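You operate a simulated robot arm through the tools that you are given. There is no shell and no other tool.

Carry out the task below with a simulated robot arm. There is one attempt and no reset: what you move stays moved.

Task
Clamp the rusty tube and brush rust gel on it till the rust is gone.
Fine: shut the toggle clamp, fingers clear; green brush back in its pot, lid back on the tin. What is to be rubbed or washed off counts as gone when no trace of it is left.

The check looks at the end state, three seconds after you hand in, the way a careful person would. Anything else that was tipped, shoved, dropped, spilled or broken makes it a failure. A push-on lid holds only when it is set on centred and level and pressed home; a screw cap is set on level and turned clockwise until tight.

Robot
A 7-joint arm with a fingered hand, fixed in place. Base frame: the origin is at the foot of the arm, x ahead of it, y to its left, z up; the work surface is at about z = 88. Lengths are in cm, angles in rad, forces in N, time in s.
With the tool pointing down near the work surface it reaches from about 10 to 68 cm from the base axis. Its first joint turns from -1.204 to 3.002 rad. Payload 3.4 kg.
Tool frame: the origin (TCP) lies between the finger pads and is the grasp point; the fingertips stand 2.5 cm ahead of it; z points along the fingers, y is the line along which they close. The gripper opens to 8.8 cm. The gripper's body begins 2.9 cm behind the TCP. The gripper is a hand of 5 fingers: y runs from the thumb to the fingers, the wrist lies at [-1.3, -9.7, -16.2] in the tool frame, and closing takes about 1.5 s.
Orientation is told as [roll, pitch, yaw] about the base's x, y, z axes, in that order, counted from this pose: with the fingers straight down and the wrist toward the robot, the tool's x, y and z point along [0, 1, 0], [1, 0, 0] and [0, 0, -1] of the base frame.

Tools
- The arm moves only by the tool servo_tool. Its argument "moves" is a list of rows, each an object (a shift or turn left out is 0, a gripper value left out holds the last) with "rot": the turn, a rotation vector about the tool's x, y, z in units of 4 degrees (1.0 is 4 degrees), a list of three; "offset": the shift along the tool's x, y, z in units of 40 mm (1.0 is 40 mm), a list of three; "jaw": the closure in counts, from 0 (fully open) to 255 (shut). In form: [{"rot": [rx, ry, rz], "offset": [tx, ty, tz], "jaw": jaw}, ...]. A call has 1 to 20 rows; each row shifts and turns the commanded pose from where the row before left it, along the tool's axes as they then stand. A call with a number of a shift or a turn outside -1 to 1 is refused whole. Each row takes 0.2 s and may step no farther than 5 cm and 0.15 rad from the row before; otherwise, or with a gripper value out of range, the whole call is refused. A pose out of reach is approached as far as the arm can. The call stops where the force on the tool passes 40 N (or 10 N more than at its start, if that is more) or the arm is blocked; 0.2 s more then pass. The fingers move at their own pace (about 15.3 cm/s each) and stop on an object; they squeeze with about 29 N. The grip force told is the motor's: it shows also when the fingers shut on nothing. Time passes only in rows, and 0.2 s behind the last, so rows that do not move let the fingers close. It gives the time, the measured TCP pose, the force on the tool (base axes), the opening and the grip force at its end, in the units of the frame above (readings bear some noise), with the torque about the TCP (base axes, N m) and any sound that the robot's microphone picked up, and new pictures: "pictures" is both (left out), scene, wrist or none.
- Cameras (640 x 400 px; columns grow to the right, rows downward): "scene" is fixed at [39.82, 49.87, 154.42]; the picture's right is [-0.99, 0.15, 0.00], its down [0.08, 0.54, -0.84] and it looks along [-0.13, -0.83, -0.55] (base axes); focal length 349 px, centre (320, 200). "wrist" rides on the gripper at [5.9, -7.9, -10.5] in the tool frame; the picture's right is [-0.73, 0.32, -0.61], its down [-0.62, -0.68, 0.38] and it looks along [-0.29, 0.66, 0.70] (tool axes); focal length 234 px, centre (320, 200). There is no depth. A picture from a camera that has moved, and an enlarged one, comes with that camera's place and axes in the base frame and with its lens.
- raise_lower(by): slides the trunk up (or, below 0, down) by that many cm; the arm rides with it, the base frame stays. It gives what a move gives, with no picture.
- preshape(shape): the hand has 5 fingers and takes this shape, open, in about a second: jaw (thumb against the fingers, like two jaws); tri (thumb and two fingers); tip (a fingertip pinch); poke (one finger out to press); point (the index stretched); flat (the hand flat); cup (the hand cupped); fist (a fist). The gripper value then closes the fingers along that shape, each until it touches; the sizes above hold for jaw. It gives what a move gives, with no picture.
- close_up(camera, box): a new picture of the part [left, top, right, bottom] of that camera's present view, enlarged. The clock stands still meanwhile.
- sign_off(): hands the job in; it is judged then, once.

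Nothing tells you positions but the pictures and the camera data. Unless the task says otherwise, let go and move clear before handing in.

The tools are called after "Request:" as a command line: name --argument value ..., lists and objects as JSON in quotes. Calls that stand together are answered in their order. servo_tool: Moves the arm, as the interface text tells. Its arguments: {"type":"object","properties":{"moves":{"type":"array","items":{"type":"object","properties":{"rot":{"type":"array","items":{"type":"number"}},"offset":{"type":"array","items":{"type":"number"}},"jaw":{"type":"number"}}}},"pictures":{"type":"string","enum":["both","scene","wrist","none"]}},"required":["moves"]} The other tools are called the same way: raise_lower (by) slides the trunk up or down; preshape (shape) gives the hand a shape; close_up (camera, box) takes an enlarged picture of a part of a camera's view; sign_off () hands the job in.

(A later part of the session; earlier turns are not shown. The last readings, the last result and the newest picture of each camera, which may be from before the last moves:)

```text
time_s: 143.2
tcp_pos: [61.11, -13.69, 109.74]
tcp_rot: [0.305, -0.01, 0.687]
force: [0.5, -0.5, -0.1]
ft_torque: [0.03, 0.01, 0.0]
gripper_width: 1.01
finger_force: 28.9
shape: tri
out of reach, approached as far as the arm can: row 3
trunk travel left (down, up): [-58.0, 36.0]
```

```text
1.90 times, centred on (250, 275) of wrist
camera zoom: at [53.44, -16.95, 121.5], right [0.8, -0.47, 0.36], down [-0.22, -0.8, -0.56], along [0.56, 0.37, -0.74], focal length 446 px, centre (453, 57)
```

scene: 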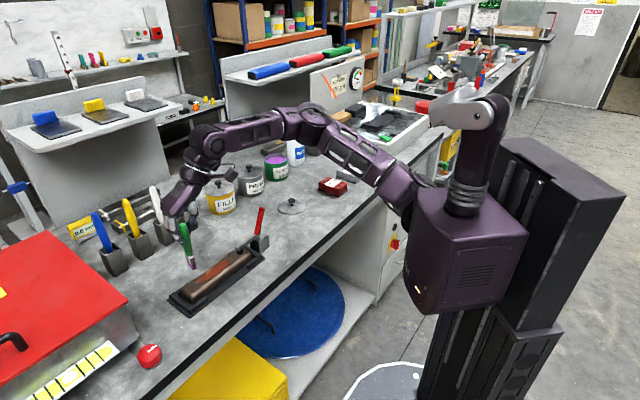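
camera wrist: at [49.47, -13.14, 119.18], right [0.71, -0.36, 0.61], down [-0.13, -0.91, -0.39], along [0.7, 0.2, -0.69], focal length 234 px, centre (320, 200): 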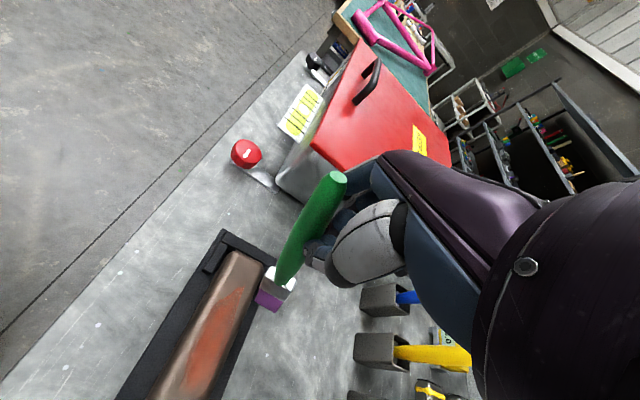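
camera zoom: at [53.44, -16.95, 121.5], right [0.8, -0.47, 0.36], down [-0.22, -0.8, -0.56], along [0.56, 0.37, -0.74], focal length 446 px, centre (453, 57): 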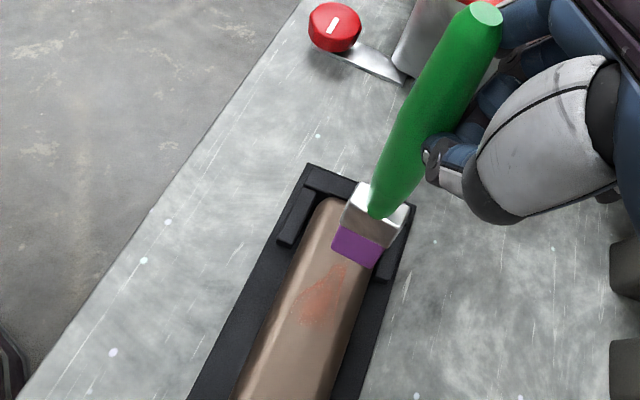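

A faint remnant is left at the far third of the patch. I lower again and scrub that part back and forth several times.

Request:
servo_tool --moves '[{"offset": [-0.08, 0, 0.46]}, {"offset": [-0.12, 0, 0.46]}, {"offset": [-0.01, 0, 0.03]}, {"offset": [0, -0.2, 0]}, {"offset": [0, -0.2, 0]}, {"offset": [0, -0.2, 0]}, {"offset": [0, -0.2, 0]}, {"offset": [0, -0.2, 0]}, {"offset": [0, -0.2, 0]}, {"offset": [0, 0.2, 0]}, {"offset": [0, 0.2, 0]}, {"offset": [0, 0.2, 0]}, {"offset": [0, 0.2, 0]}, {"offset": [0, 0.2, 0]}, {"offset": [0, 0.2, 0]}]' --pictures "none"

Request:
close_up --camera "scene" --box '[180, 200, 270, 300]'

Request:
close_up --camera "wrist" --box '[150, 170, 350, 380]'

```text
time_s: 146.4
tcp_pos: [60.88, -13.41, 105.94]
tcp_rot: [0.305, -0.008, 0.69]
force: [-0.9, -1.7, 4.9]
ft_torque: [-0.18, 0.16, 0.02]
gripper_width: 1.01
finger_force: 29.0
shape: tri
trunk travel left (down, up): [-58.0, 36.0]
```

```text
4.00 times, centred on (225, 250) of scene
camera zoom: at [39.82, 49.87, 154.42], right [-0.99, 0.15, 0.0], down [0.08, 0.54, -0.84], along [-0.13, -0.83, -0.55], focal length 1396 px, centre (700, 0)
```

zoom: 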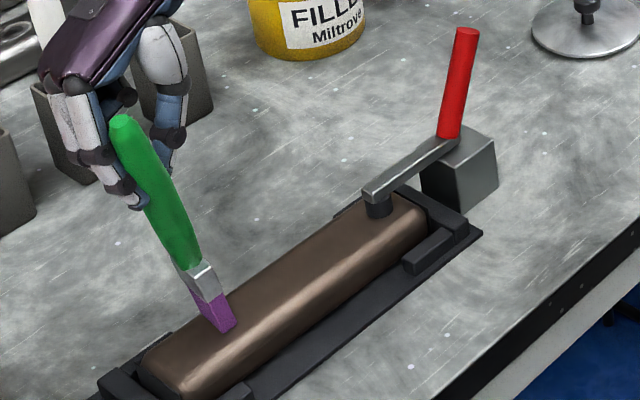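

```text
1.90 times, centred on (250, 275) of wrist
camera zoom: at [53.16, -16.66, 117.66], right [0.8, -0.47, 0.36], down [-0.22, -0.8, -0.56], along [0.56, 0.37, -0.74], focal length 446 px, centre (453, 57)
```

zoom: 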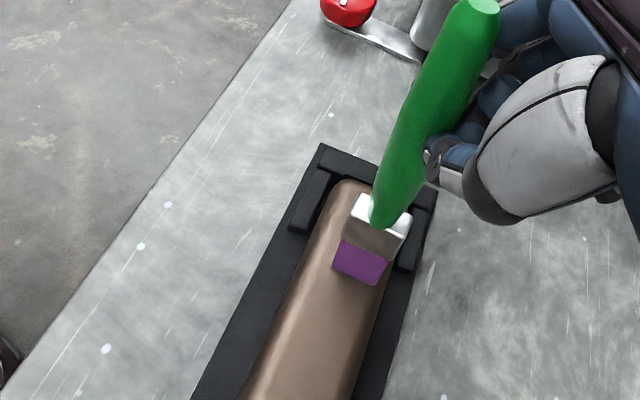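

The rust looks gone. I do one more full-length pass to catch faint traces, then lift and inspect.

Request:
servo_tool --moves '[{"offset": [0, -0.22, 0]}, {"offset": [0, -0.22, 0]}, {"offset": [0, -0.22, 0]}, {"offset": [0, -0.22, 0]}, {"offset": [0, -0.22, 0]}, {"offset": [0, -0.22, 0]}, {"offset": [0, -0.22, 0]}, {"offset": [0, -0.22, 0]}, {"offset": [0, -0.22, 0]}, {"offset": [0, -0.22, 0]}, {"offset": [0.1, 0.1, -0.35]}, {"offset": [0.25, 0, -0.8]}, {"offset": [0.2, 0, -0.6]}, {"offset": [0, 0, 0]}]' --pictures "none"

Request:
close_up --camera "scene" --box '[185, 225, 265, 305]'

Request:
close_up --camera "wrist" --box '[150, 150, 350, 360]'

```text
time_s: 149.4
tcp_pos: [54.44, -18.85, 113.22]
tcp_rot: [0.305, -0.01, 0.689]
force: [0.6, -1.0, -0.8]
ft_torque: [-0.01, -0.01, 0.05]
gripper_width: 1.01
finger_force: 28.9
shape: tri
trunk travel left (down, up): [-58.0, 36.0]
```

```text
5.00 times, centred on (225, 265) of scene
camera zoom: at [39.82, 49.87, 154.42], right [-0.99, 0.15, 0.0], down [0.08, 0.54, -0.84], along [-0.13, -0.83, -0.55], focal length 1745 px, centre (795, -125)
```

zoom: 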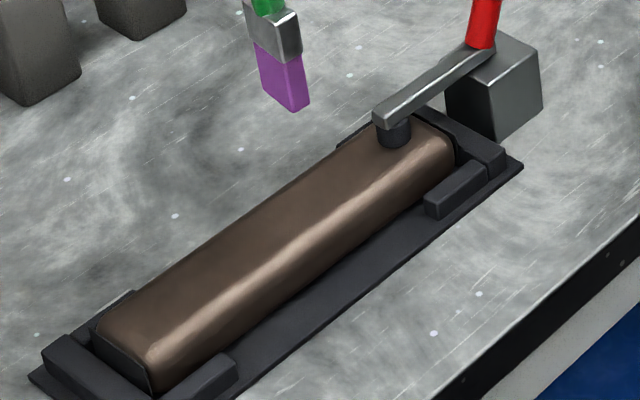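

```text
1.90 times, centred on (250, 255) of wrist
camera zoom: at [46.74, -22.12, 124.95], right [0.8, -0.47, 0.36], down [-0.22, -0.8, -0.56], along [0.56, 0.37, -0.74], focal length 446 px, centre (453, 95)
```

zoom: 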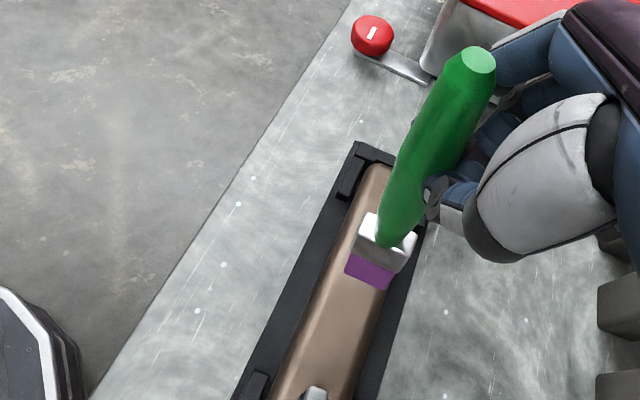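

The patch appears clean. I take larger close-ups to look for any trace.

Request:
close_up --camera "scene" --box '[195, 255, 230, 285]'

Request:
close_up --camera "scene" --box '[215, 240, 250, 270]'

Request:
close_up --camera "scene" --box '[230, 235, 290, 275]'

Request:
close_up --camera "wrist" --box '[230, 190, 340, 360]'

```text
13.33 times, centred on (212, 270) of scene
camera zoom: at [39.82, 49.87, 154.42], right [-0.99, 0.15, 0.0], down [0.08, 0.54, -0.84], along [-0.13, -0.83, -0.55], focal length 4654 px, centre (1753, -733)
```

zoom: 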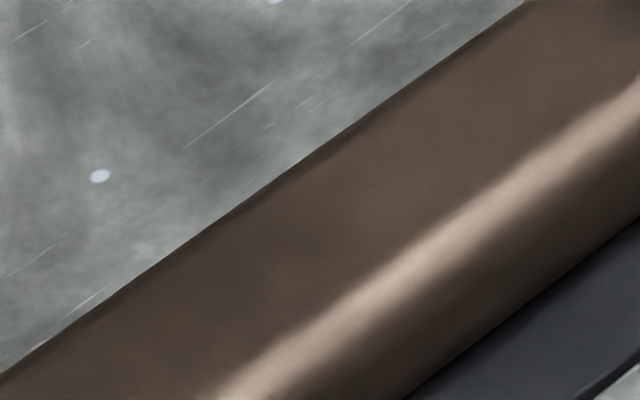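

```text
13.33 times, centred on (232, 255) of scene
camera zoom: at [39.82, 49.87, 154.42], right [-0.99, 0.15, 0.0], down [0.08, 0.54, -0.84], along [-0.13, -0.83, -0.55], focal length 4654 px, centre (1487, -533)
```

zoom: 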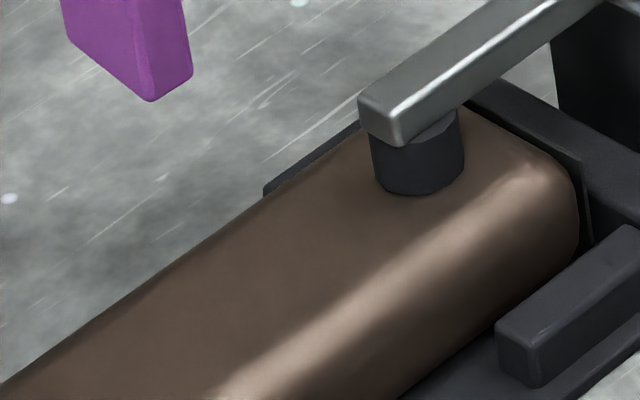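

```text
10.00 times, centred on (260, 255) of scene
camera zoom: at [39.82, 49.87, 154.42], right [-0.99, 0.15, 0.0], down [0.08, 0.54, -0.84], along [-0.13, -0.83, -0.55], focal length 3491 px, centre (920, -350)
```

zoom: 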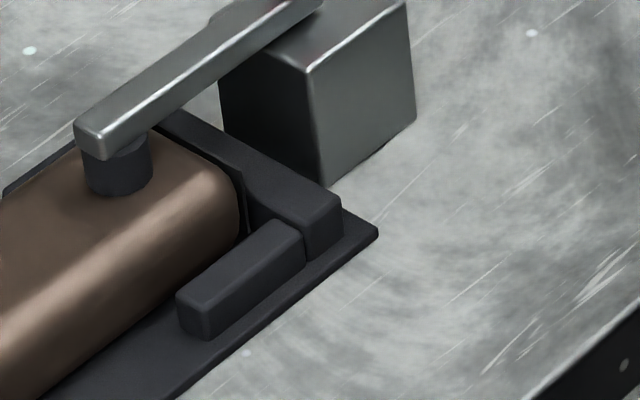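

```text
2.35 times, centred on (285, 275) of wrist
camera zoom: at [46.74, -22.12, 124.95], right [0.8, -0.47, 0.36], down [-0.22, -0.8, -0.56], along [0.56, 0.37, -0.74], focal length 551 px, centre (402, 24)
```

zoom: 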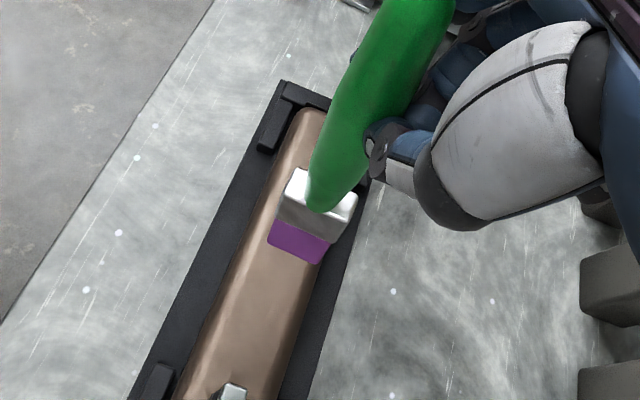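

No trace visible. For safety I make two more full passes, slightly offset to either side of the axis.

Request:
servo_tool --moves '[{"offset": [-0.25, -0.15, 0.6]}, {"offset": [-0.25, 0, 0.6]}, {"offset": [-0.16, 0, 0.48]}, {"offset": [-0.01, 0, 0.03]}, {"offset": [0, 0.24, 0]}, {"offset": [0, 0.24, 0]}, {"offset": [0, 0.24, 0]}, {"offset": [0, 0.24, 0]}, {"offset": [0, 0.24, 0]}, {"offset": [0, 0.24, 0]}, {"offset": [0, 0.24, 0]}, {"offset": [0, 0.24, 0]}, {"offset": [0, 0.24, 0]}]' --pictures "none"

Request:
close_up --camera "scene" --box '[180, 200, 270, 300]'

```text
time_s: 152.2
tcp_pos: [60.96, -13.94, 105.95]
tcp_rot: [0.306, -0.01, 0.687]
force: [0.0, 0.3, 1.4]
ft_torque: [0.04, 0.03, 0.0]
gripper_width: 0.97
finger_force: 29.3
shape: tri
trunk travel left (down, up): [-58.0, 36.0]
```

```text
4.00 times, centred on (225, 250) of scene
camera zoom: at [39.82, 49.87, 154.42], right [-0.99, 0.15, 0.0], down [0.08, 0.54, -0.84], along [-0.13, -0.83, -0.55], focal length 1396 px, centre (700, 0)
```

zoom: 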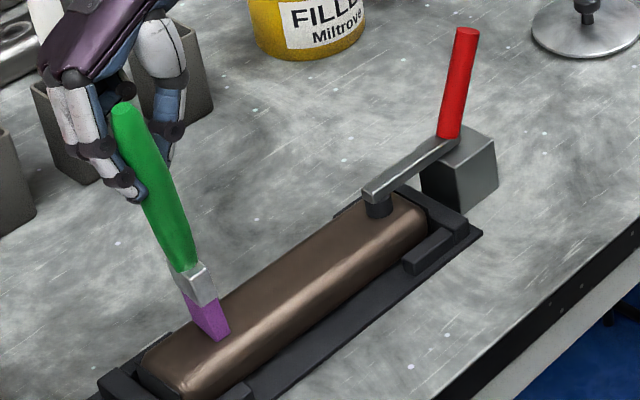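

Request:
servo_tool --moves '[{"offset": [-0.18, 0, -0.055]}, {"offset": [0, -0.24, 0]}, {"offset": [0, -0.24, 0]}, {"offset": [0, -0.24, 0]}, {"offset": [0, -0.24, 0]}, {"offset": [0, -0.24, 0]}, {"offset": [0, -0.24, 0]}, {"offset": [0, -0.24, 0]}, {"offset": [0, -0.24, 0]}, {"offset": [0, -0.24, 0]}, {"offset": [0.1, 0.1, -0.35]}, {"offset": [0.25, 0, -0.8]}, {"offset": [0.25, 0, -0.8]}, {"offset": [0, 0, 0]}]'

Request:
close_up --camera "scene" --box '[185, 225, 265, 305]'

Request:
close_up --camera "wrist" --box '[200, 180, 340, 380]'

```text
time_s: 155.2
tcp_pos: [55.19, -19.91, 114.16]
tcp_rot: [0.307, -0.011, 0.688]
force: [0.6, -0.5, 0.2]
ft_torque: [-0.02, -0.01, 0.0]
gripper_width: 0.97
finger_force: 29.0
shape: tri
trunk travel left (down, up): [-58.0, 36.0]
camera wrist: at [47.42, -23.22, 125.83], right [0.8, -0.47, 0.36], down [-0.22, -0.8, -0.56], along [0.56, 0.37, -0.74], focal length 234 px, centre (320, 200)
```

scene: 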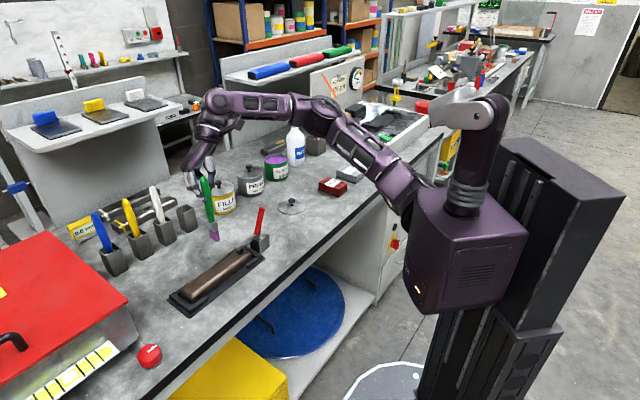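
wrist: 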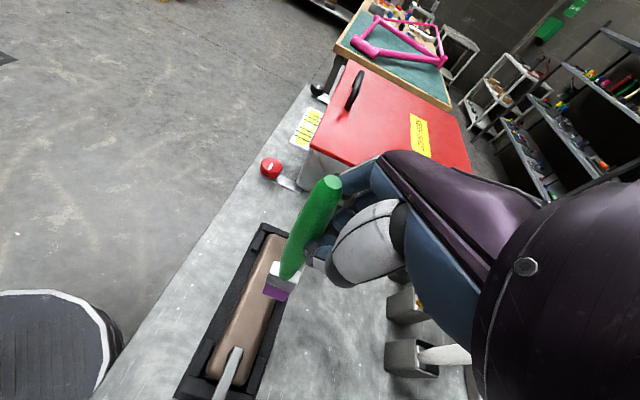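

```text
5.00 times, centred on (225, 265) of scene
camera zoom: at [39.82, 49.87, 154.42], right [-0.99, 0.15, 0.0], down [0.08, 0.54, -0.84], along [-0.13, -0.83, -0.55], focal length 1745 px, centre (795, -125)
```

zoom: 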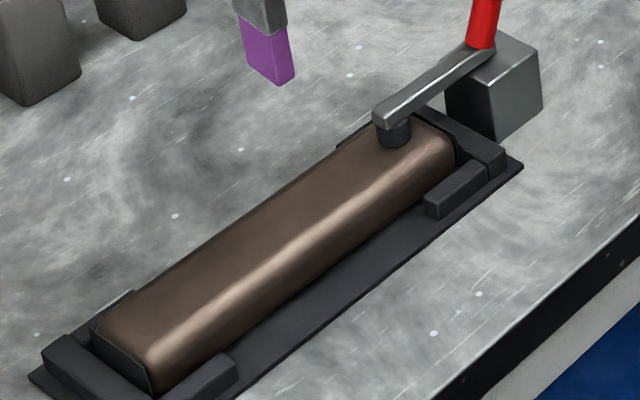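

```text
2.00 times, centred on (270, 280) of wrist
camera zoom: at [47.42, -23.22, 125.83], right [0.8, -0.47, 0.36], down [-0.22, -0.8, -0.56], along [0.56, 0.37, -0.74], focal length 468 px, centre (420, 40)
```

zoom: 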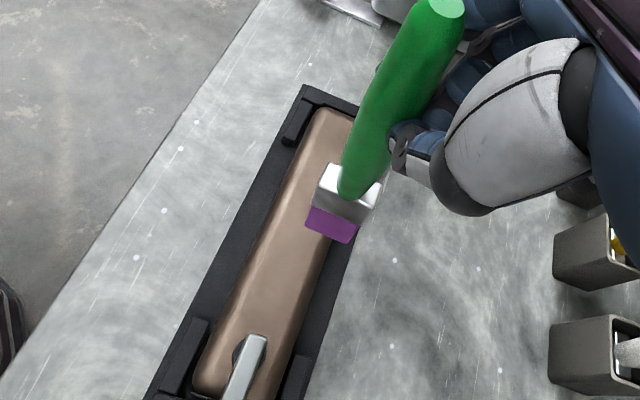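

The tube is clean. Next the brush goes back to its pot: I turn the hand about the vertical so the brush stays upright, then raise the trunk for reach.

Request:
servo_tool --moves '[{"rot": [-0.295, 0, 0.938]}, {"rot": [-0.295, 0, 0.938]}, {"rot": [-0.295, 0, 0.938]}, {"rot": [-0.295, 0, 0.938]}, {"rot": [-0.295, 0, 0.938]}, {"rot": [-0.295, 0, 0.938]}, {"rot": [-0.295, 0, 0.938]}, {"rot": [-0.295, 0, 0.938]}, {"rot": [-0.295, 0, 0.938]}, {"rot": [-0.295, 0, 0.938]}, {"rot": [-0.295, 0, 0.938]}, {"rot": [-0.295, 0, 0.938]}, {"rot": [-0.295, 0, 0.938]}, {"rot": [-0.295, 0, 0.938]}, {"rot": [-0.295, 0, 0.938]}, {"rot": [-0.295, 0, 0.938]}, {"offset": [0, 0, 0]}]'

```text
time_s: 158.8
tcp_pos: [55.07, -19.94, 114.05]
tcp_rot: [0.314, -0.003, -0.411]
force: [0.2, 0.1, 0.0]
ft_torque: [0.01, 0.02, -0.02]
gripper_width: 1.0
finger_force: 29.0
shape: tri
trunk travel left (down, up): [-58.0, 36.0]
camera wrist: at [48.79, -14.67, 125.81], right [-0.06, -0.93, 0.35], down [-0.81, -0.16, -0.56], along [0.58, -0.32, -0.75], focal length 234 px, centre (320, 200)
```

scene: 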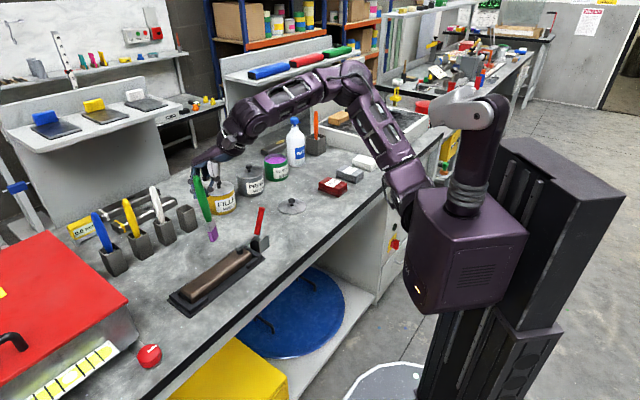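
wrist: 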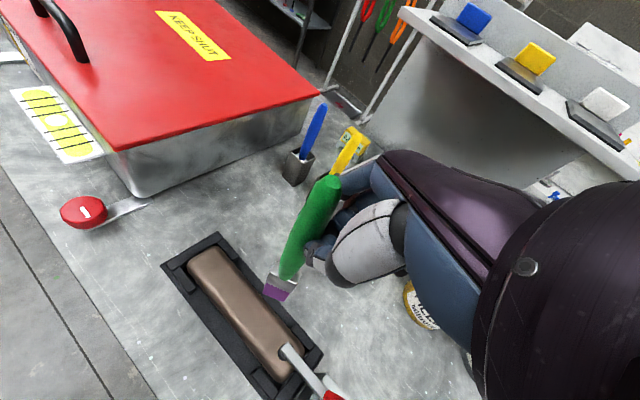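

Request:
servo_tool --moves '[{"rot": [-0.295, 0, 0.938]}, {"rot": [-0.295, 0, 0.938]}, {"offset": [0, 0, 0]}]' --pictures "none"

Request:
raise_lower --by 10

Request:
servo_tool --moves '[{"offset": [-0.23, 0, 0.72]}, {"offset": [-0.23, 0, 0.72]}, {"offset": [-0.18, 0, 0.56]}, {"offset": [0, 0, 0]}]'

Request:
close_up --camera "wrist" --box '[150, 120, 400, 330]'

```text
time_s: 159.6
tcp_pos: [55.0, -19.89, 114.08]
tcp_rot: [0.314, -0.002, -0.545]
force: [0.3, 0.2, -0.8]
ft_torque: [0.05, -0.01, -0.01]
gripper_width: 1.01
finger_force: 28.4
shape: tri
trunk travel left (down, up): [-58.0, 36.0]
```

```text
time_s: 160.9
tcp_pos: [55.17, -19.93, 124.06]
tcp_rot: [0.314, -0.002, -0.546]
force: [-0.7, 0.6, -1.0]
ft_torque: [-0.03, 0.0, 0.0]
gripper_width: 0.99
finger_force: 28.9
shape: tri
trunk travel left (down, up): [-68.0, 26.0]
```

```text
time_s: 161.9
tcp_pos: [55.17, -19.83, 115.63]
tcp_rot: [0.314, -0.002, -0.545]
force: [0.2, -1.0, 0.2]
ft_torque: [-0.02, 0.01, -0.04]
gripper_width: 0.99
finger_force: 28.7
shape: tri
trunk travel left (down, up): [-68.0, 26.0]
camera wrist: at [49.61, -13.8, 127.41], right [-0.18, -0.92, 0.35], down [-0.83, -0.05, -0.56], along [0.53, -0.39, -0.75], focal length 234 px, centre (320, 200)
```

scene: 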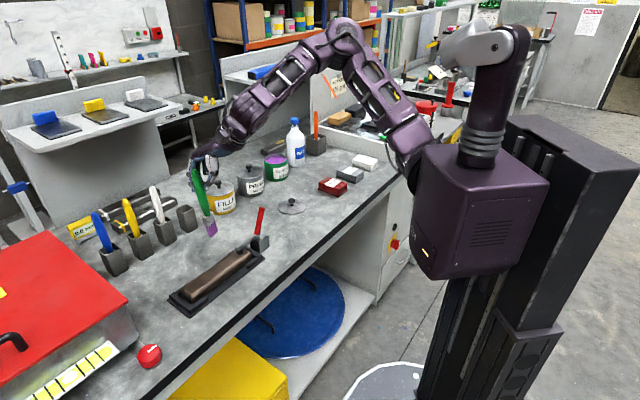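
wrist: 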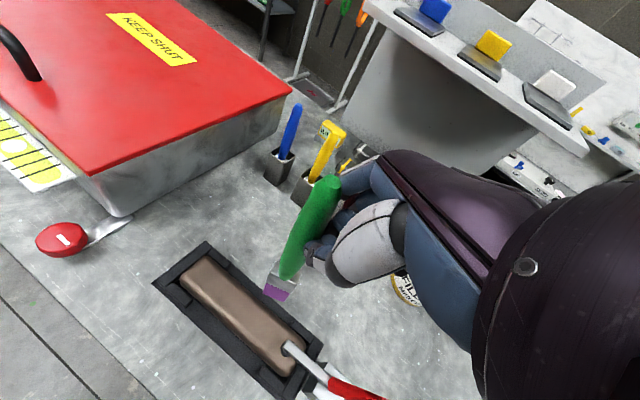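

```text
1.90 times, centred on (275, 225) of wrist
camera zoom: at [49.61, -13.8, 127.41], right [-0.18, -0.92, 0.35], down [-0.83, -0.05, -0.56], along [0.53, -0.39, -0.75], focal length 446 px, centre (406, 152)
```

zoom: 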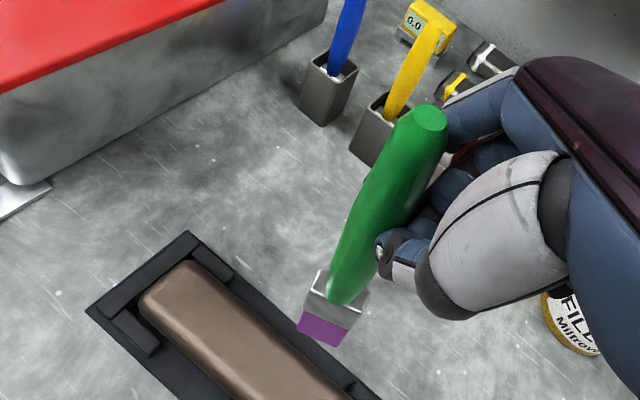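

The tube top is clean from this side too. The brush tip is now almost straight below the TCP; I move it over its pot at about (66.6, -41.0).

Request:
servo_tool --moves '[{"offset": [-0.36, 0.631, -0.117]}, {"offset": [-0.36, 0.631, -0.117]}, {"offset": [-0.36, 0.631, -0.117]}, {"offset": [-0.36, 0.631, -0.117]}, {"offset": [-0.36, 0.631, -0.117]}, {"offset": [-0.36, 0.631, -0.117]}, {"offset": [-0.36, 0.631, -0.117]}, {"offset": [-0.36, 0.631, -0.117]}, {"offset": [0, 0, 0]}]'

Request:
close_up --camera "scene" --box '[140, 130, 240, 250]'

Request:
close_up --camera "wrist" --box '[150, 120, 400, 330]'

```text
time_s: 163.9
tcp_pos: [66.14, -40.83, 115.81]
tcp_rot: [0.316, -0.001, -0.546]
force: [-0.2, -0.1, -0.1]
ft_torque: [-0.02, 0.0, 0.01]
gripper_width: 0.98
finger_force: 28.8
shape: tri
trunk travel left (down, up): [-68.0, 26.0]
camera wrist: at [60.56, -34.61, 127.53], right [-0.18, -0.92, 0.35], down [-0.83, -0.05, -0.56], along [0.53, -0.39, -0.75], focal length 234 px, centre (320, 200)
```

scene: 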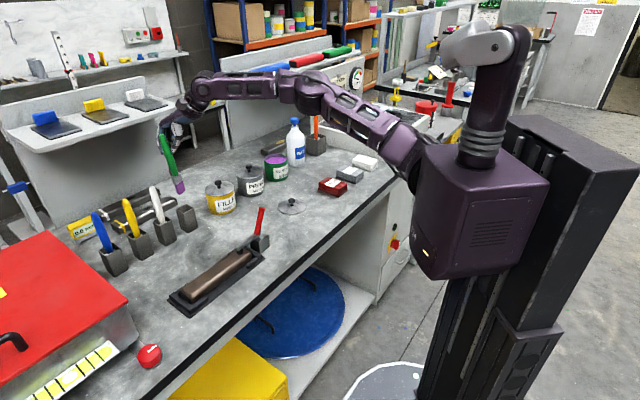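
wrist: 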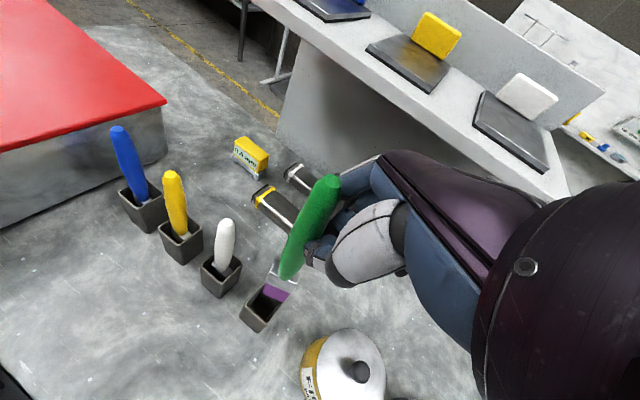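

```text
3.33 times, centred on (190, 190) of scene
camera zoom: at [39.82, 49.87, 154.42], right [-0.99, 0.15, 0.0], down [0.08, 0.54, -0.84], along [-0.13, -0.83, -0.55], focal length 1164 px, centre (753, 233)
```

zoom: 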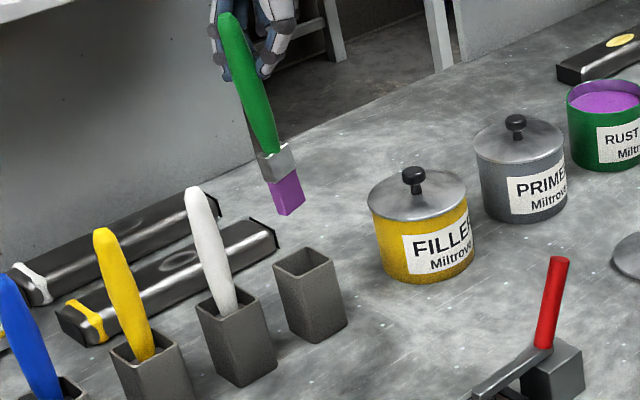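

```text
1.90 times, centred on (275, 225) of wrist
camera zoom: at [60.56, -34.61, 127.53], right [-0.18, -0.92, 0.35], down [-0.83, -0.05, -0.56], along [0.53, -0.39, -0.75], focal length 446 px, centre (406, 152)
```

zoom: 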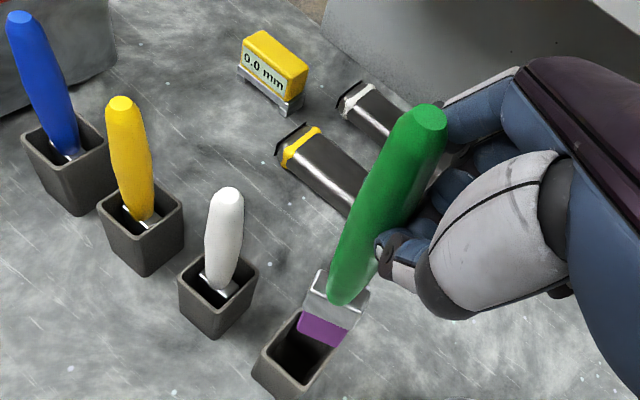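

The tip is about 0.5 cm off the pot's centre. I correct that, then lower the brush into the pot with the trunk.

Request:
servo_tool --moves '[{"offset": [0.095, -0.06, 0.03]}, {"offset": [0, 0, 0]}]' --pictures "none"

Request:
raise_lower --by -4.5

Request:
close_up --camera "wrist" --box '[200, 180, 350, 310]'

Request:
close_up --camera "scene" --box '[160, 160, 220, 240]'

```text
time_s: 164.5
tcp_pos: [66.11, -40.27, 115.71]
tcp_rot: [0.313, -0.003, -0.547]
force: [0.4, -0.8, -0.9]
ft_torque: [0.01, 0.02, 0.01]
gripper_width: 0.99
finger_force: 28.8
shape: tri
trunk travel left (down, up): [-68.0, 26.0]
```

```text
time_s: 165.4
tcp_pos: [66.11, -40.2, 111.31]
tcp_rot: [0.314, 0.0, -0.546]
force: [0.7, 0.1, -1.6]
ft_torque: [0.02, -0.03, -0.01]
gripper_width: 0.99
finger_force: 28.8
shape: tri
trunk travel left (down, up): [-63.5, 30.5]
```

```text
3.08 times, centred on (275, 245) of wrist
camera zoom: at [60.58, -34.13, 123.0], right [-0.18, -0.92, 0.35], down [-0.83, -0.05, -0.56], along [0.53, -0.39, -0.75], focal length 720 px, centre (458, 62)
```

zoom: 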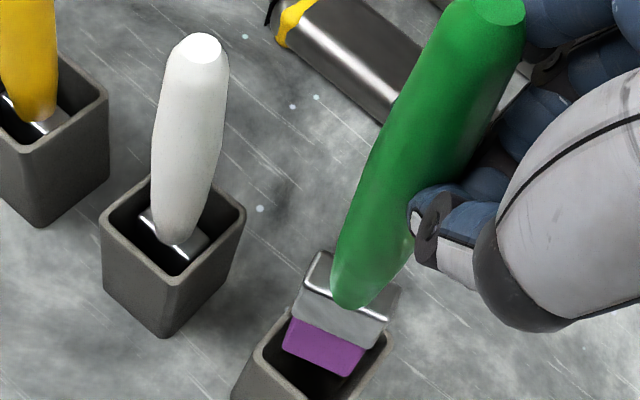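

```text
5.00 times, centred on (190, 200) of scene
camera zoom: at [39.82, 49.87, 154.42], right [-0.99, 0.15, 0.0], down [0.08, 0.54, -0.84], along [-0.13, -0.83, -0.55], focal length 1745 px, centre (970, 200)
```

zoom: 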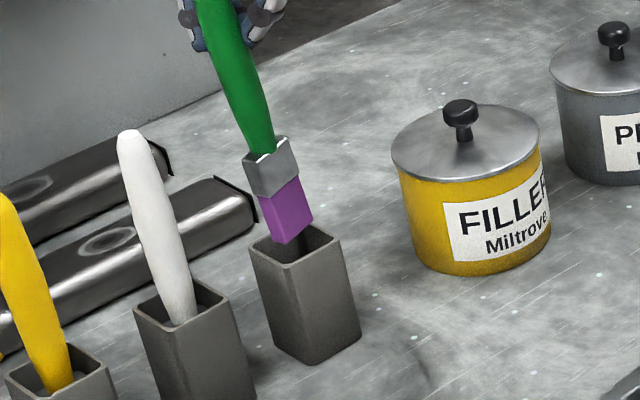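

The bristles are entering the pot opening. I lower further in steps.

Request:
raise_lower --by -2.5

Request:
close_up --camera "wrist" --box '[200, 180, 350, 310]'

Request:
close_up --camera "scene" --box '[160, 160, 220, 240]'

```text
time_s: 166.1
tcp_pos: [66.05, -40.14, 108.62]
tcp_rot: [0.315, -0.002, -0.547]
force: [-0.9, 0.9, -0.7]
ft_torque: [-0.04, 0.02, 0.02]
gripper_width: 0.97
finger_force: 29.6
shape: tri
trunk travel left (down, up): [-61.0, 33.0]
```

```text
3.08 times, centred on (275, 245) of wrist
camera zoom: at [60.58, -34.13, 120.5], right [-0.18, -0.92, 0.35], down [-0.83, -0.05, -0.56], along [0.53, -0.39, -0.75], focal length 720 px, centre (458, 62)
```

zoom: 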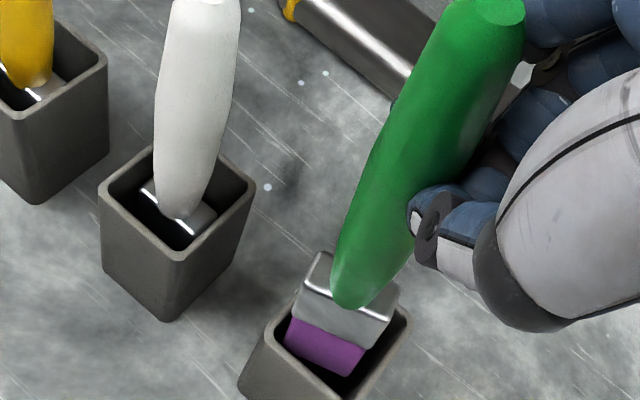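

```text
5.00 times, centred on (190, 200) of scene
camera zoom: at [39.82, 49.87, 154.42], right [-0.99, 0.15, 0.0], down [0.08, 0.54, -0.84], along [-0.13, -0.83, -0.55], focal length 1745 px, centre (970, 200)
```

zoom: 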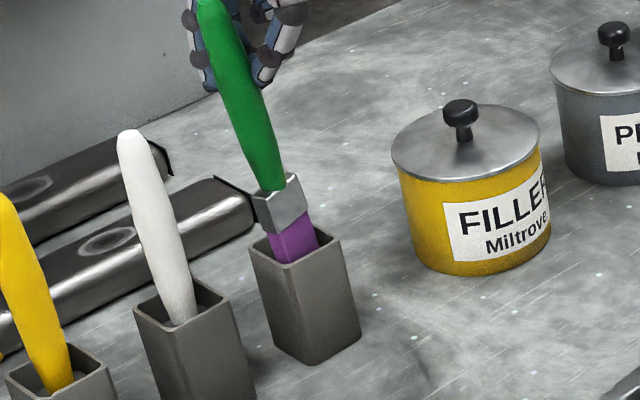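

It is going in freely. I lower more, then finish with the force-guarded arm moves.

Request:
raise_lower --by -3

Request:
servo_tool --moves '[{"offset": [-0.045, 0, 0.143]}, {"offset": [0, 0, 0]}]' --pictures "none"

Request:
close_up --camera "scene" --box '[160, 150, 220, 240]'

Request:
close_up --camera "wrist" --box '[200, 180, 350, 310]'

```text
time_s: 166.9
tcp_pos: [66.17, -40.27, 105.69]
tcp_rot: [0.315, -0.002, -0.546]
force: [0.0, 0.4, 0.0]
ft_torque: [-0.02, 0.02, -0.03]
gripper_width: 0.99
finger_force: 29.0
shape: tri
trunk travel left (down, up): [-58.0, 36.0]
```

```text
time_s: 167.5
tcp_pos: [66.01, -40.19, 105.12]
tcp_rot: [0.316, -0.003, -0.545]
force: [-0.5, 0.0, -0.5]
ft_torque: [-0.04, 0.01, 0.0]
gripper_width: 0.98
finger_force: 28.9
shape: tri
trunk travel left (down, up): [-58.0, 36.0]
```

```text
4.44 times, centred on (190, 195) of scene
camera zoom: at [39.82, 49.87, 154.42], right [-0.99, 0.15, 0.0], down [0.08, 0.54, -0.84], along [-0.13, -0.83, -0.55], focal length 1552 px, centre (898, 222)
```

zoom: 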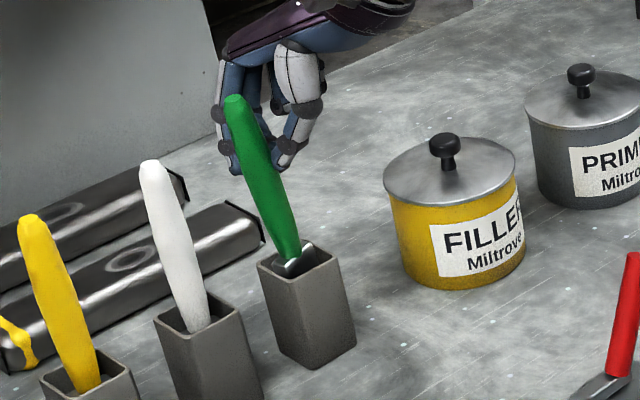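

```text
3.08 times, centred on (275, 245) of wrist
camera zoom: at [60.61, -34.13, 116.89], right [-0.18, -0.92, 0.35], down [-0.83, -0.05, -0.56], along [0.53, -0.39, -0.75], focal length 720 px, centre (458, 62)
```

zoom: 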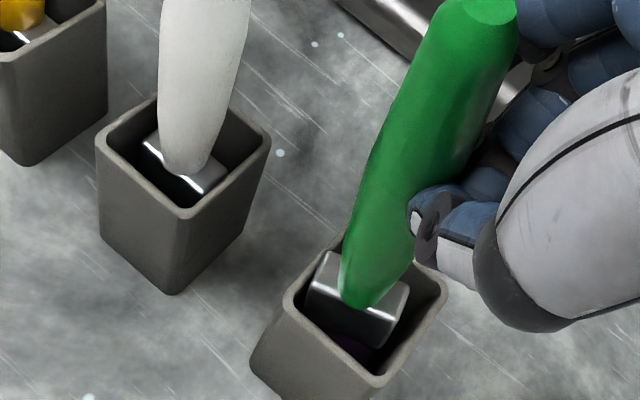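

Nicely centred in the pot with about 1 cm to go. I lower until the bristles rest on the bottom.

Request:
servo_tool --moves '[{"offset": [-0.03, 0, 0.1]}, {"offset": [-0.03, 0, 0.1]}, {"offset": [0, 0, 0]}]' --pictures "none"

Request:
servo_tool --moves '[{"offset": [-0.024, 0, 0.08]}, {"offset": [-0.012, 0, 0.04]}, {"offset": [0, 0, 0]}]' --pictures "none"

Request:
close_up --camera "scene" --box '[160, 150, 220, 240]'

```text
time_s: 168.3
tcp_pos: [66.05, -40.13, 104.29]
tcp_rot: [0.315, -0.001, -0.545]
force: [0.1, -0.3, -0.1]
ft_torque: [-0.01, 0.01, -0.01]
gripper_width: 0.96
finger_force: 28.9
shape: tri
trunk travel left (down, up): [-58.0, 36.0]
```

```text
time_s: 169.1
tcp_pos: [66.14, -40.3, 103.64]
tcp_rot: [0.316, 0.0, -0.546]
force: [-0.9, -1.0, 0.6]
ft_torque: [-0.06, 0.0, -0.01]
gripper_width: 0.97
finger_force: 28.9
shape: tri
trunk travel left (down, up): [-58.0, 36.0]
```

```text
4.44 times, centred on (190, 195) of scene
camera zoom: at [39.82, 49.87, 154.42], right [-0.99, 0.15, 0.0], down [0.08, 0.54, -0.84], along [-0.13, -0.83, -0.55], focal length 1552 px, centre (898, 222)
```

zoom: 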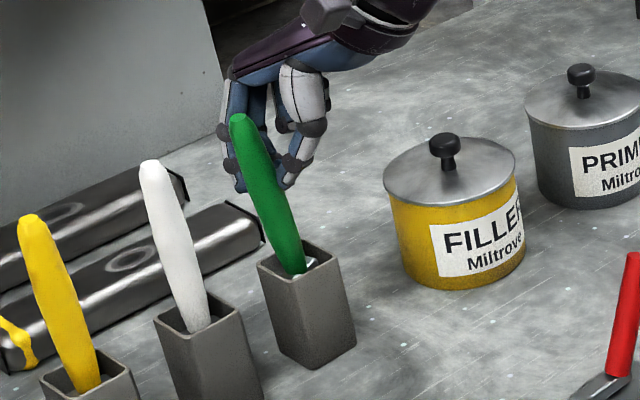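

Request:
servo_tool --moves '[{"offset": [-0.018, 0, 0.06]}, {"offset": [-0.012, 0, 0.04]}, {"offset": [0, 0, 0]}]' --pictures "none"

Request:
servo_tool --moves '[{"offset": [-0.018, 0, 0.06]}, {"offset": [0, 0, 0]}]' --pictures "none"

```text
time_s: 169.9
tcp_pos: [66.1, -40.26, 103.31]
tcp_rot: [0.316, -0.001, -0.547]
force: [0.0, -1.0, 0.2]
ft_torque: [-0.02, 0.0, -0.01]
gripper_width: 0.99
finger_force: 29.5
shape: tri
trunk travel left (down, up): [-58.0, 36.0]
```

```text
time_s: 170.5
tcp_pos: [66.05, -40.21, 103.16]
tcp_rot: [0.317, -0.003, -0.546]
force: [-0.2, -0.6, 1.8]
ft_torque: [0.0, -0.01, -0.04]
gripper_width: 0.99
finger_force: 29.0
shape: tri
trunk travel left (down, up): [-58.0, 36.0]
```

The bristles touch the pot floor. I open the fingers gently and rise straight up with the trunk.

Request:
servo_tool --moves '[{"jaw": 220}, {"jaw": 190}, {"jaw": 150}, {"jaw": 100}, {"jaw": 50}, {"jaw": 0}, {"jaw": 0}, {"jaw": 0}]' --pictures "none"

Request:
close_up --camera "scene" --box '[150, 140, 230, 240]'

Request:
close_up --camera "wrist" --box '[150, 150, 400, 330]'

```text
time_s: 172.3
tcp_pos: [66.09, -40.27, 103.16]
tcp_rot: [0.314, -0.002, -0.546]
force: [1.0, -0.5, 0.0]
ft_torque: [0.0, 0.05, 0.0]
gripper_width: 8.78
finger_force: 0.0
shape: tri
trunk travel left (down, up): [-58.0, 36.0]
```

```text
4.00 times, centred on (190, 190) of scene
camera zoom: at [39.82, 49.87, 154.42], right [-0.99, 0.15, 0.0], down [0.08, 0.54, -0.84], along [-0.13, -0.83, -0.55], focal length 1396 px, centre (840, 240)
```

zoom: 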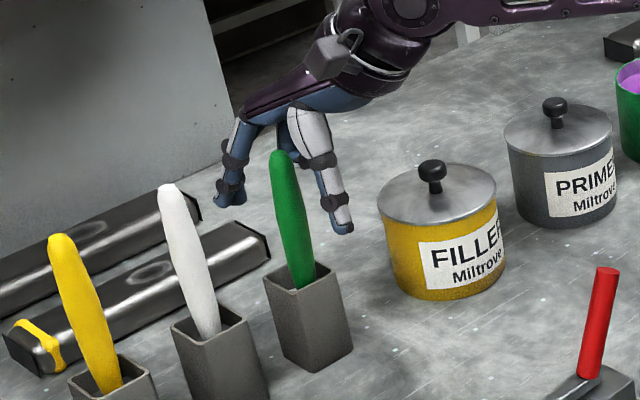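

```text
2.22 times, centred on (275, 240) of wrist
camera zoom: at [60.59, -34.14, 114.9], right [-0.18, -0.92, 0.35], down [-0.83, -0.05, -0.56], along [0.53, -0.39, -0.75], focal length 520 px, centre (420, 111)
```

zoom: 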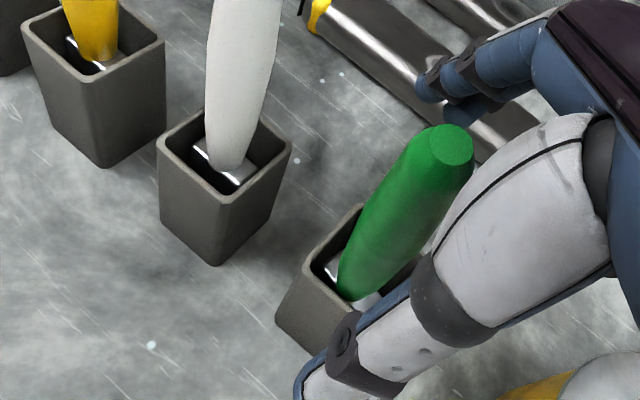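

The brush stands in its pot. I rise clear.

Request:
raise_lower --by 15

Request:
close_up --camera "scene" --box '[80, 130, 320, 280]'

Request:
close_up --camera "wrist" --box '[0, 0, 640, 400]'

```text
time_s: 174.0
tcp_pos: [66.16, -40.26, 118.05]
tcp_rot: [0.314, 0.0, -0.546]
force: [-0.4, 0.1, -0.6]
ft_torque: [0.03, -0.01, -0.01]
gripper_width: 8.77
finger_force: 0.1
shape: tri
trunk travel left (down, up): [-73.0, 21.0]
```

```text
2.67 times, centred on (200, 205) of scene
camera zoom: at [39.82, 49.87, 154.42], right [-0.99, 0.15, 0.0], down [0.08, 0.54, -0.84], along [-0.13, -0.83, -0.55], focal length 931 px, centre (640, 187)
```

zoom: 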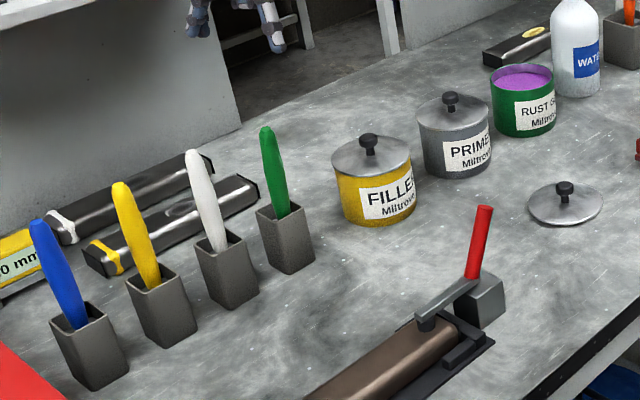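

```text
1.00 times, centred on (320, 200) of wrist (not enlarged: the box is as wide or as high as the picture)
camera zoom: at [60.6, -34.15, 129.88], right [-0.18, -0.92, 0.35], down [-0.83, -0.05, -0.56], along [0.53, -0.39, -0.75], focal length 234 px, centre (320, 200)
```

zoom: 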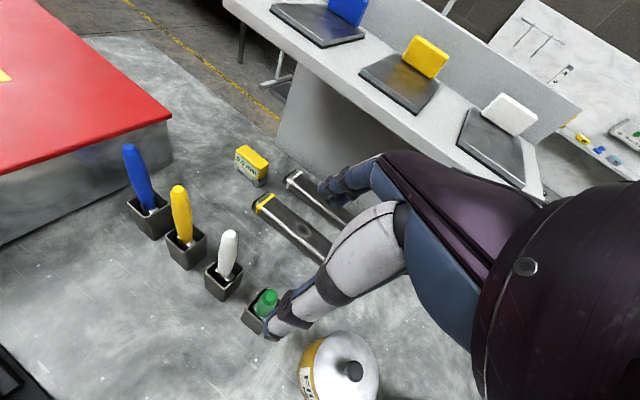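

The brush is back in its pot. Now the lid: I retract, level the tool, turn the hand to the tin direction and move above the lid's knob.

Request:
servo_tool --moves '[{"offset": [0, -0.75, 0]}, {"offset": [0, -0.75, 0]}, {"offset": [0, -0.75, 0]}, {"offset": [0, -0.75, 0]}, {"offset": [0, -0.75, 0]}, {"rot": [0, -0.9, 0]}, {"rot": [0, -0.9, 0]}, {"rot": [0, -0.9, 0]}, {"rot": [0, -0.9, 0]}, {"rot": [0, -0.9, 0]}, {"offset": [0, 0, 0]}]' --pictures "none"

Request:
servo_tool --moves '[{"rot": [0, 0, 1]}, {"rot": [0, 0, 1]}, {"rot": [0, 0, 1]}, {"rot": [0, 0, 1]}, {"rot": [0, 0, 1]}, {"rot": [0, 0, 1]}, {"rot": [0, 0, 1]}, {"rot": [0, 0, 0.4]}, {"offset": [0, 0, 0]}]' --pictures "none"

```text
time_s: 176.4
tcp_pos: [53.18, -32.52, 118.09]
tcp_rot: [0.0, -0.003, -0.546]
force: [0.2, 0.6, -0.1]
ft_torque: [0.01, -0.01, -0.03]
gripper_width: 8.82
finger_force: 0.1
shape: tri
trunk travel left (down, up): [-73.0, 21.0]
```

```text
time_s: 178.4
tcp_pos: [53.17, -32.42, 117.95]
tcp_rot: [0.004, -0.001, -1.062]
force: [-0.5, 0.2, -0.8]
ft_torque: [0.01, -0.02, 0.0]
gripper_width: 8.82
finger_force: 0.1
shape: tri
trunk travel left (down, up): [-73.0, 21.0]
```

Request:
servo_tool --moves '[{"offset": [-0.83, 0.125, 0]}, {"offset": [-0.83, 0.125, 0]}, {"offset": [-0.83, 0.125, 0]}, {"offset": [-0.83, 0.125, 0]}, {"offset": [-0.83, 0.125, 0]}, {"offset": [-0.83, 0.125, 0]}, {"offset": [-0.83, 0.125, 0]}, {"offset": [0, 0, 0]}]' --pictures "none"

Request:
raise_lower --by -12

Request:
close_up --camera "wrist" --box '[150, 150, 400, 350]'

Request:
close_up --camera "scene" --box '[240, 120, 340, 220]'

```text
time_s: 180.2
tcp_pos: [34.79, -46.73, 117.97]
tcp_rot: [0.0, 0.0, -1.06]
force: [0.6, -0.6, 0.1]
ft_torque: [0.0, -0.01, 0.01]
gripper_width: 8.81
finger_force: 0.1
shape: tri
trunk travel left (down, up): [-73.0, 21.0]
```

```text
time_s: 181.7
tcp_pos: [34.75, -46.66, 106.21]
tcp_rot: [0.002, -0.003, -1.065]
force: [-0.1, -1.6, 0.9]
ft_torque: [-0.01, -0.01, -0.05]
gripper_width: 8.81
finger_force: 0.0
shape: tri
trunk travel left (down, up): [-61.0, 33.0]
```

```text
2.00 times, centred on (275, 250) of wrist
camera zoom: at [36.01, -37.0, 116.61], right [-0.48, -0.63, 0.61], down [-0.88, 0.29, -0.39], along [0.07, -0.72, -0.7], focal length 468 px, centre (410, 100)
```

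zoom: 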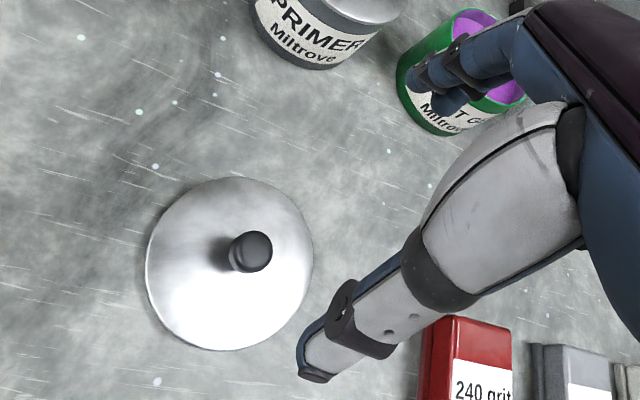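

```text
4.00 times, centred on (290, 170) of scene
camera zoom: at [39.82, 49.87, 154.42], right [-0.99, 0.15, 0.0], down [0.08, 0.54, -0.84], along [-0.13, -0.83, -0.55], focal length 1396 px, centre (440, 320)
```

zoom: 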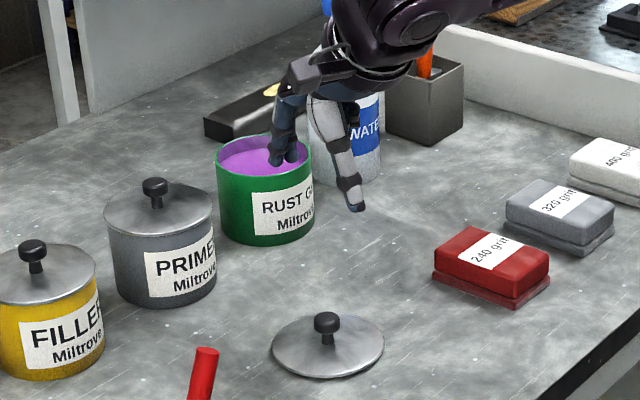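

The knob is within 0.3 cm of the TCP axis. I descend around it and check before closing.

Request:
servo_tool --moves '[{"offset": [-0.075, 0.036, 0.7]}, {"offset": [0, 0, 0.7]}, {"offset": [0, 0, 0.7]}, {"offset": [0, 0, 0.7]}, {"offset": [0, 0, 0.5]}, {"offset": [0, 0, 0]}]' --pictures "none"

Request:
close_up --camera "wrist" --box '[200, 160, 400, 330]'

Request:
close_up --camera "scene" --box '[260, 150, 340, 220]'

```text
time_s: 183.1
tcp_pos: [34.6, -47.0, 92.9]
tcp_rot: [0.003, -0.002, -1.063]
force: [-0.1, 0.2, -0.6]
ft_torque: [0.01, 0.02, 0.0]
gripper_width: 8.79
finger_force: 0.2
shape: tri
trunk travel left (down, up): [-61.0, 33.0]
```

```text
2.35 times, centred on (300, 245) of wrist
camera zoom: at [35.86, -37.3, 103.4], right [-0.48, -0.63, 0.61], down [-0.88, 0.29, -0.39], along [0.07, -0.72, -0.7], focal length 551 px, centre (367, 94)
```

zoom: 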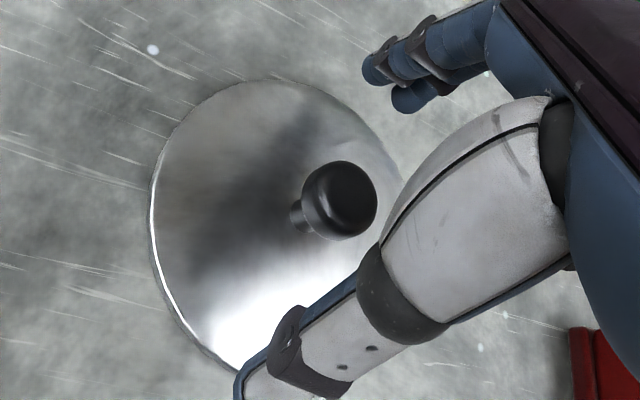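

```text
5.71 times, centred on (300, 185) of scene
camera zoom: at [39.82, 49.87, 154.42], right [-0.99, 0.15, 0.0], down [0.08, 0.54, -0.84], along [-0.13, -0.83, -0.55], focal length 1995 px, centre (434, 286)
```

zoom: 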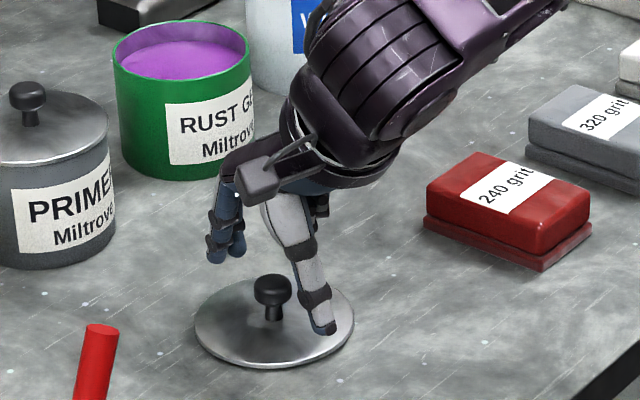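

The knob is exactly on axis. I lower 1 cm more and close on it.

Request:
servo_tool --moves '[{"offset": [0, 0, 0.26]}, {"offset": [0, 0, 0]}, {"jaw": 120}, {"jaw": 180}, {"jaw": 220}, {"jaw": 255}, {"jaw": 255}, {"jaw": 255}, {"jaw": 255}, {"jaw": 255}]' --pictures "none"

Request:
close_up --camera "wrist" --box '[200, 160, 400, 330]'

Request:
close_up --camera "scene" --box '[260, 150, 340, 220]'

```text
time_s: 185.3
tcp_pos: [34.52, -47.13, 91.87]
tcp_rot: [0.003, -0.002, -1.062]
force: [-0.7, -0.8, -0.4]
ft_torque: [0.0, 0.02, 0.0]
gripper_width: 1.38
finger_force: 28.8
shape: tri
trunk travel left (down, up): [-61.0, 33.0]
```

```text
2.35 times, centred on (300, 245) of wrist
camera zoom: at [35.88, -37.3, 102.36], right [-0.48, -0.63, 0.61], down [-0.88, 0.29, -0.39], along [0.07, -0.72, -0.7], focal length 551 px, centre (367, 94)
```

zoom: 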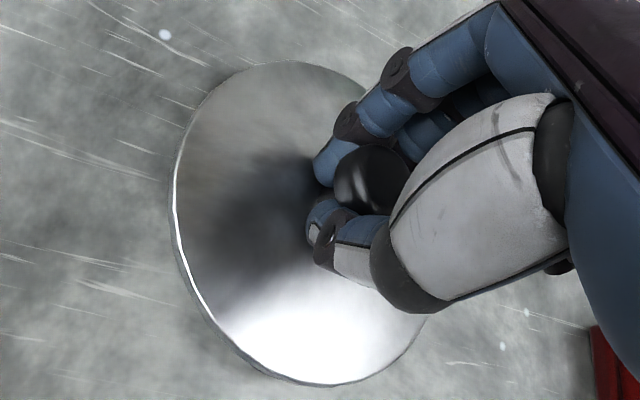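

```text
5.71 times, centred on (300, 185) of scene
camera zoom: at [39.82, 49.87, 154.42], right [-0.99, 0.15, 0.0], down [0.08, 0.54, -0.84], along [-0.13, -0.83, -0.55], focal length 1995 px, centre (434, 286)
```

zoom: 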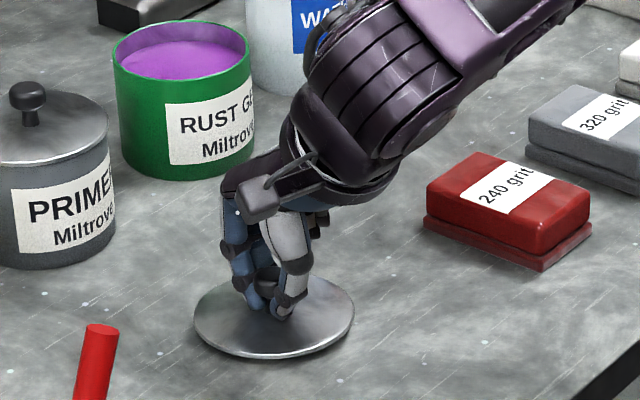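

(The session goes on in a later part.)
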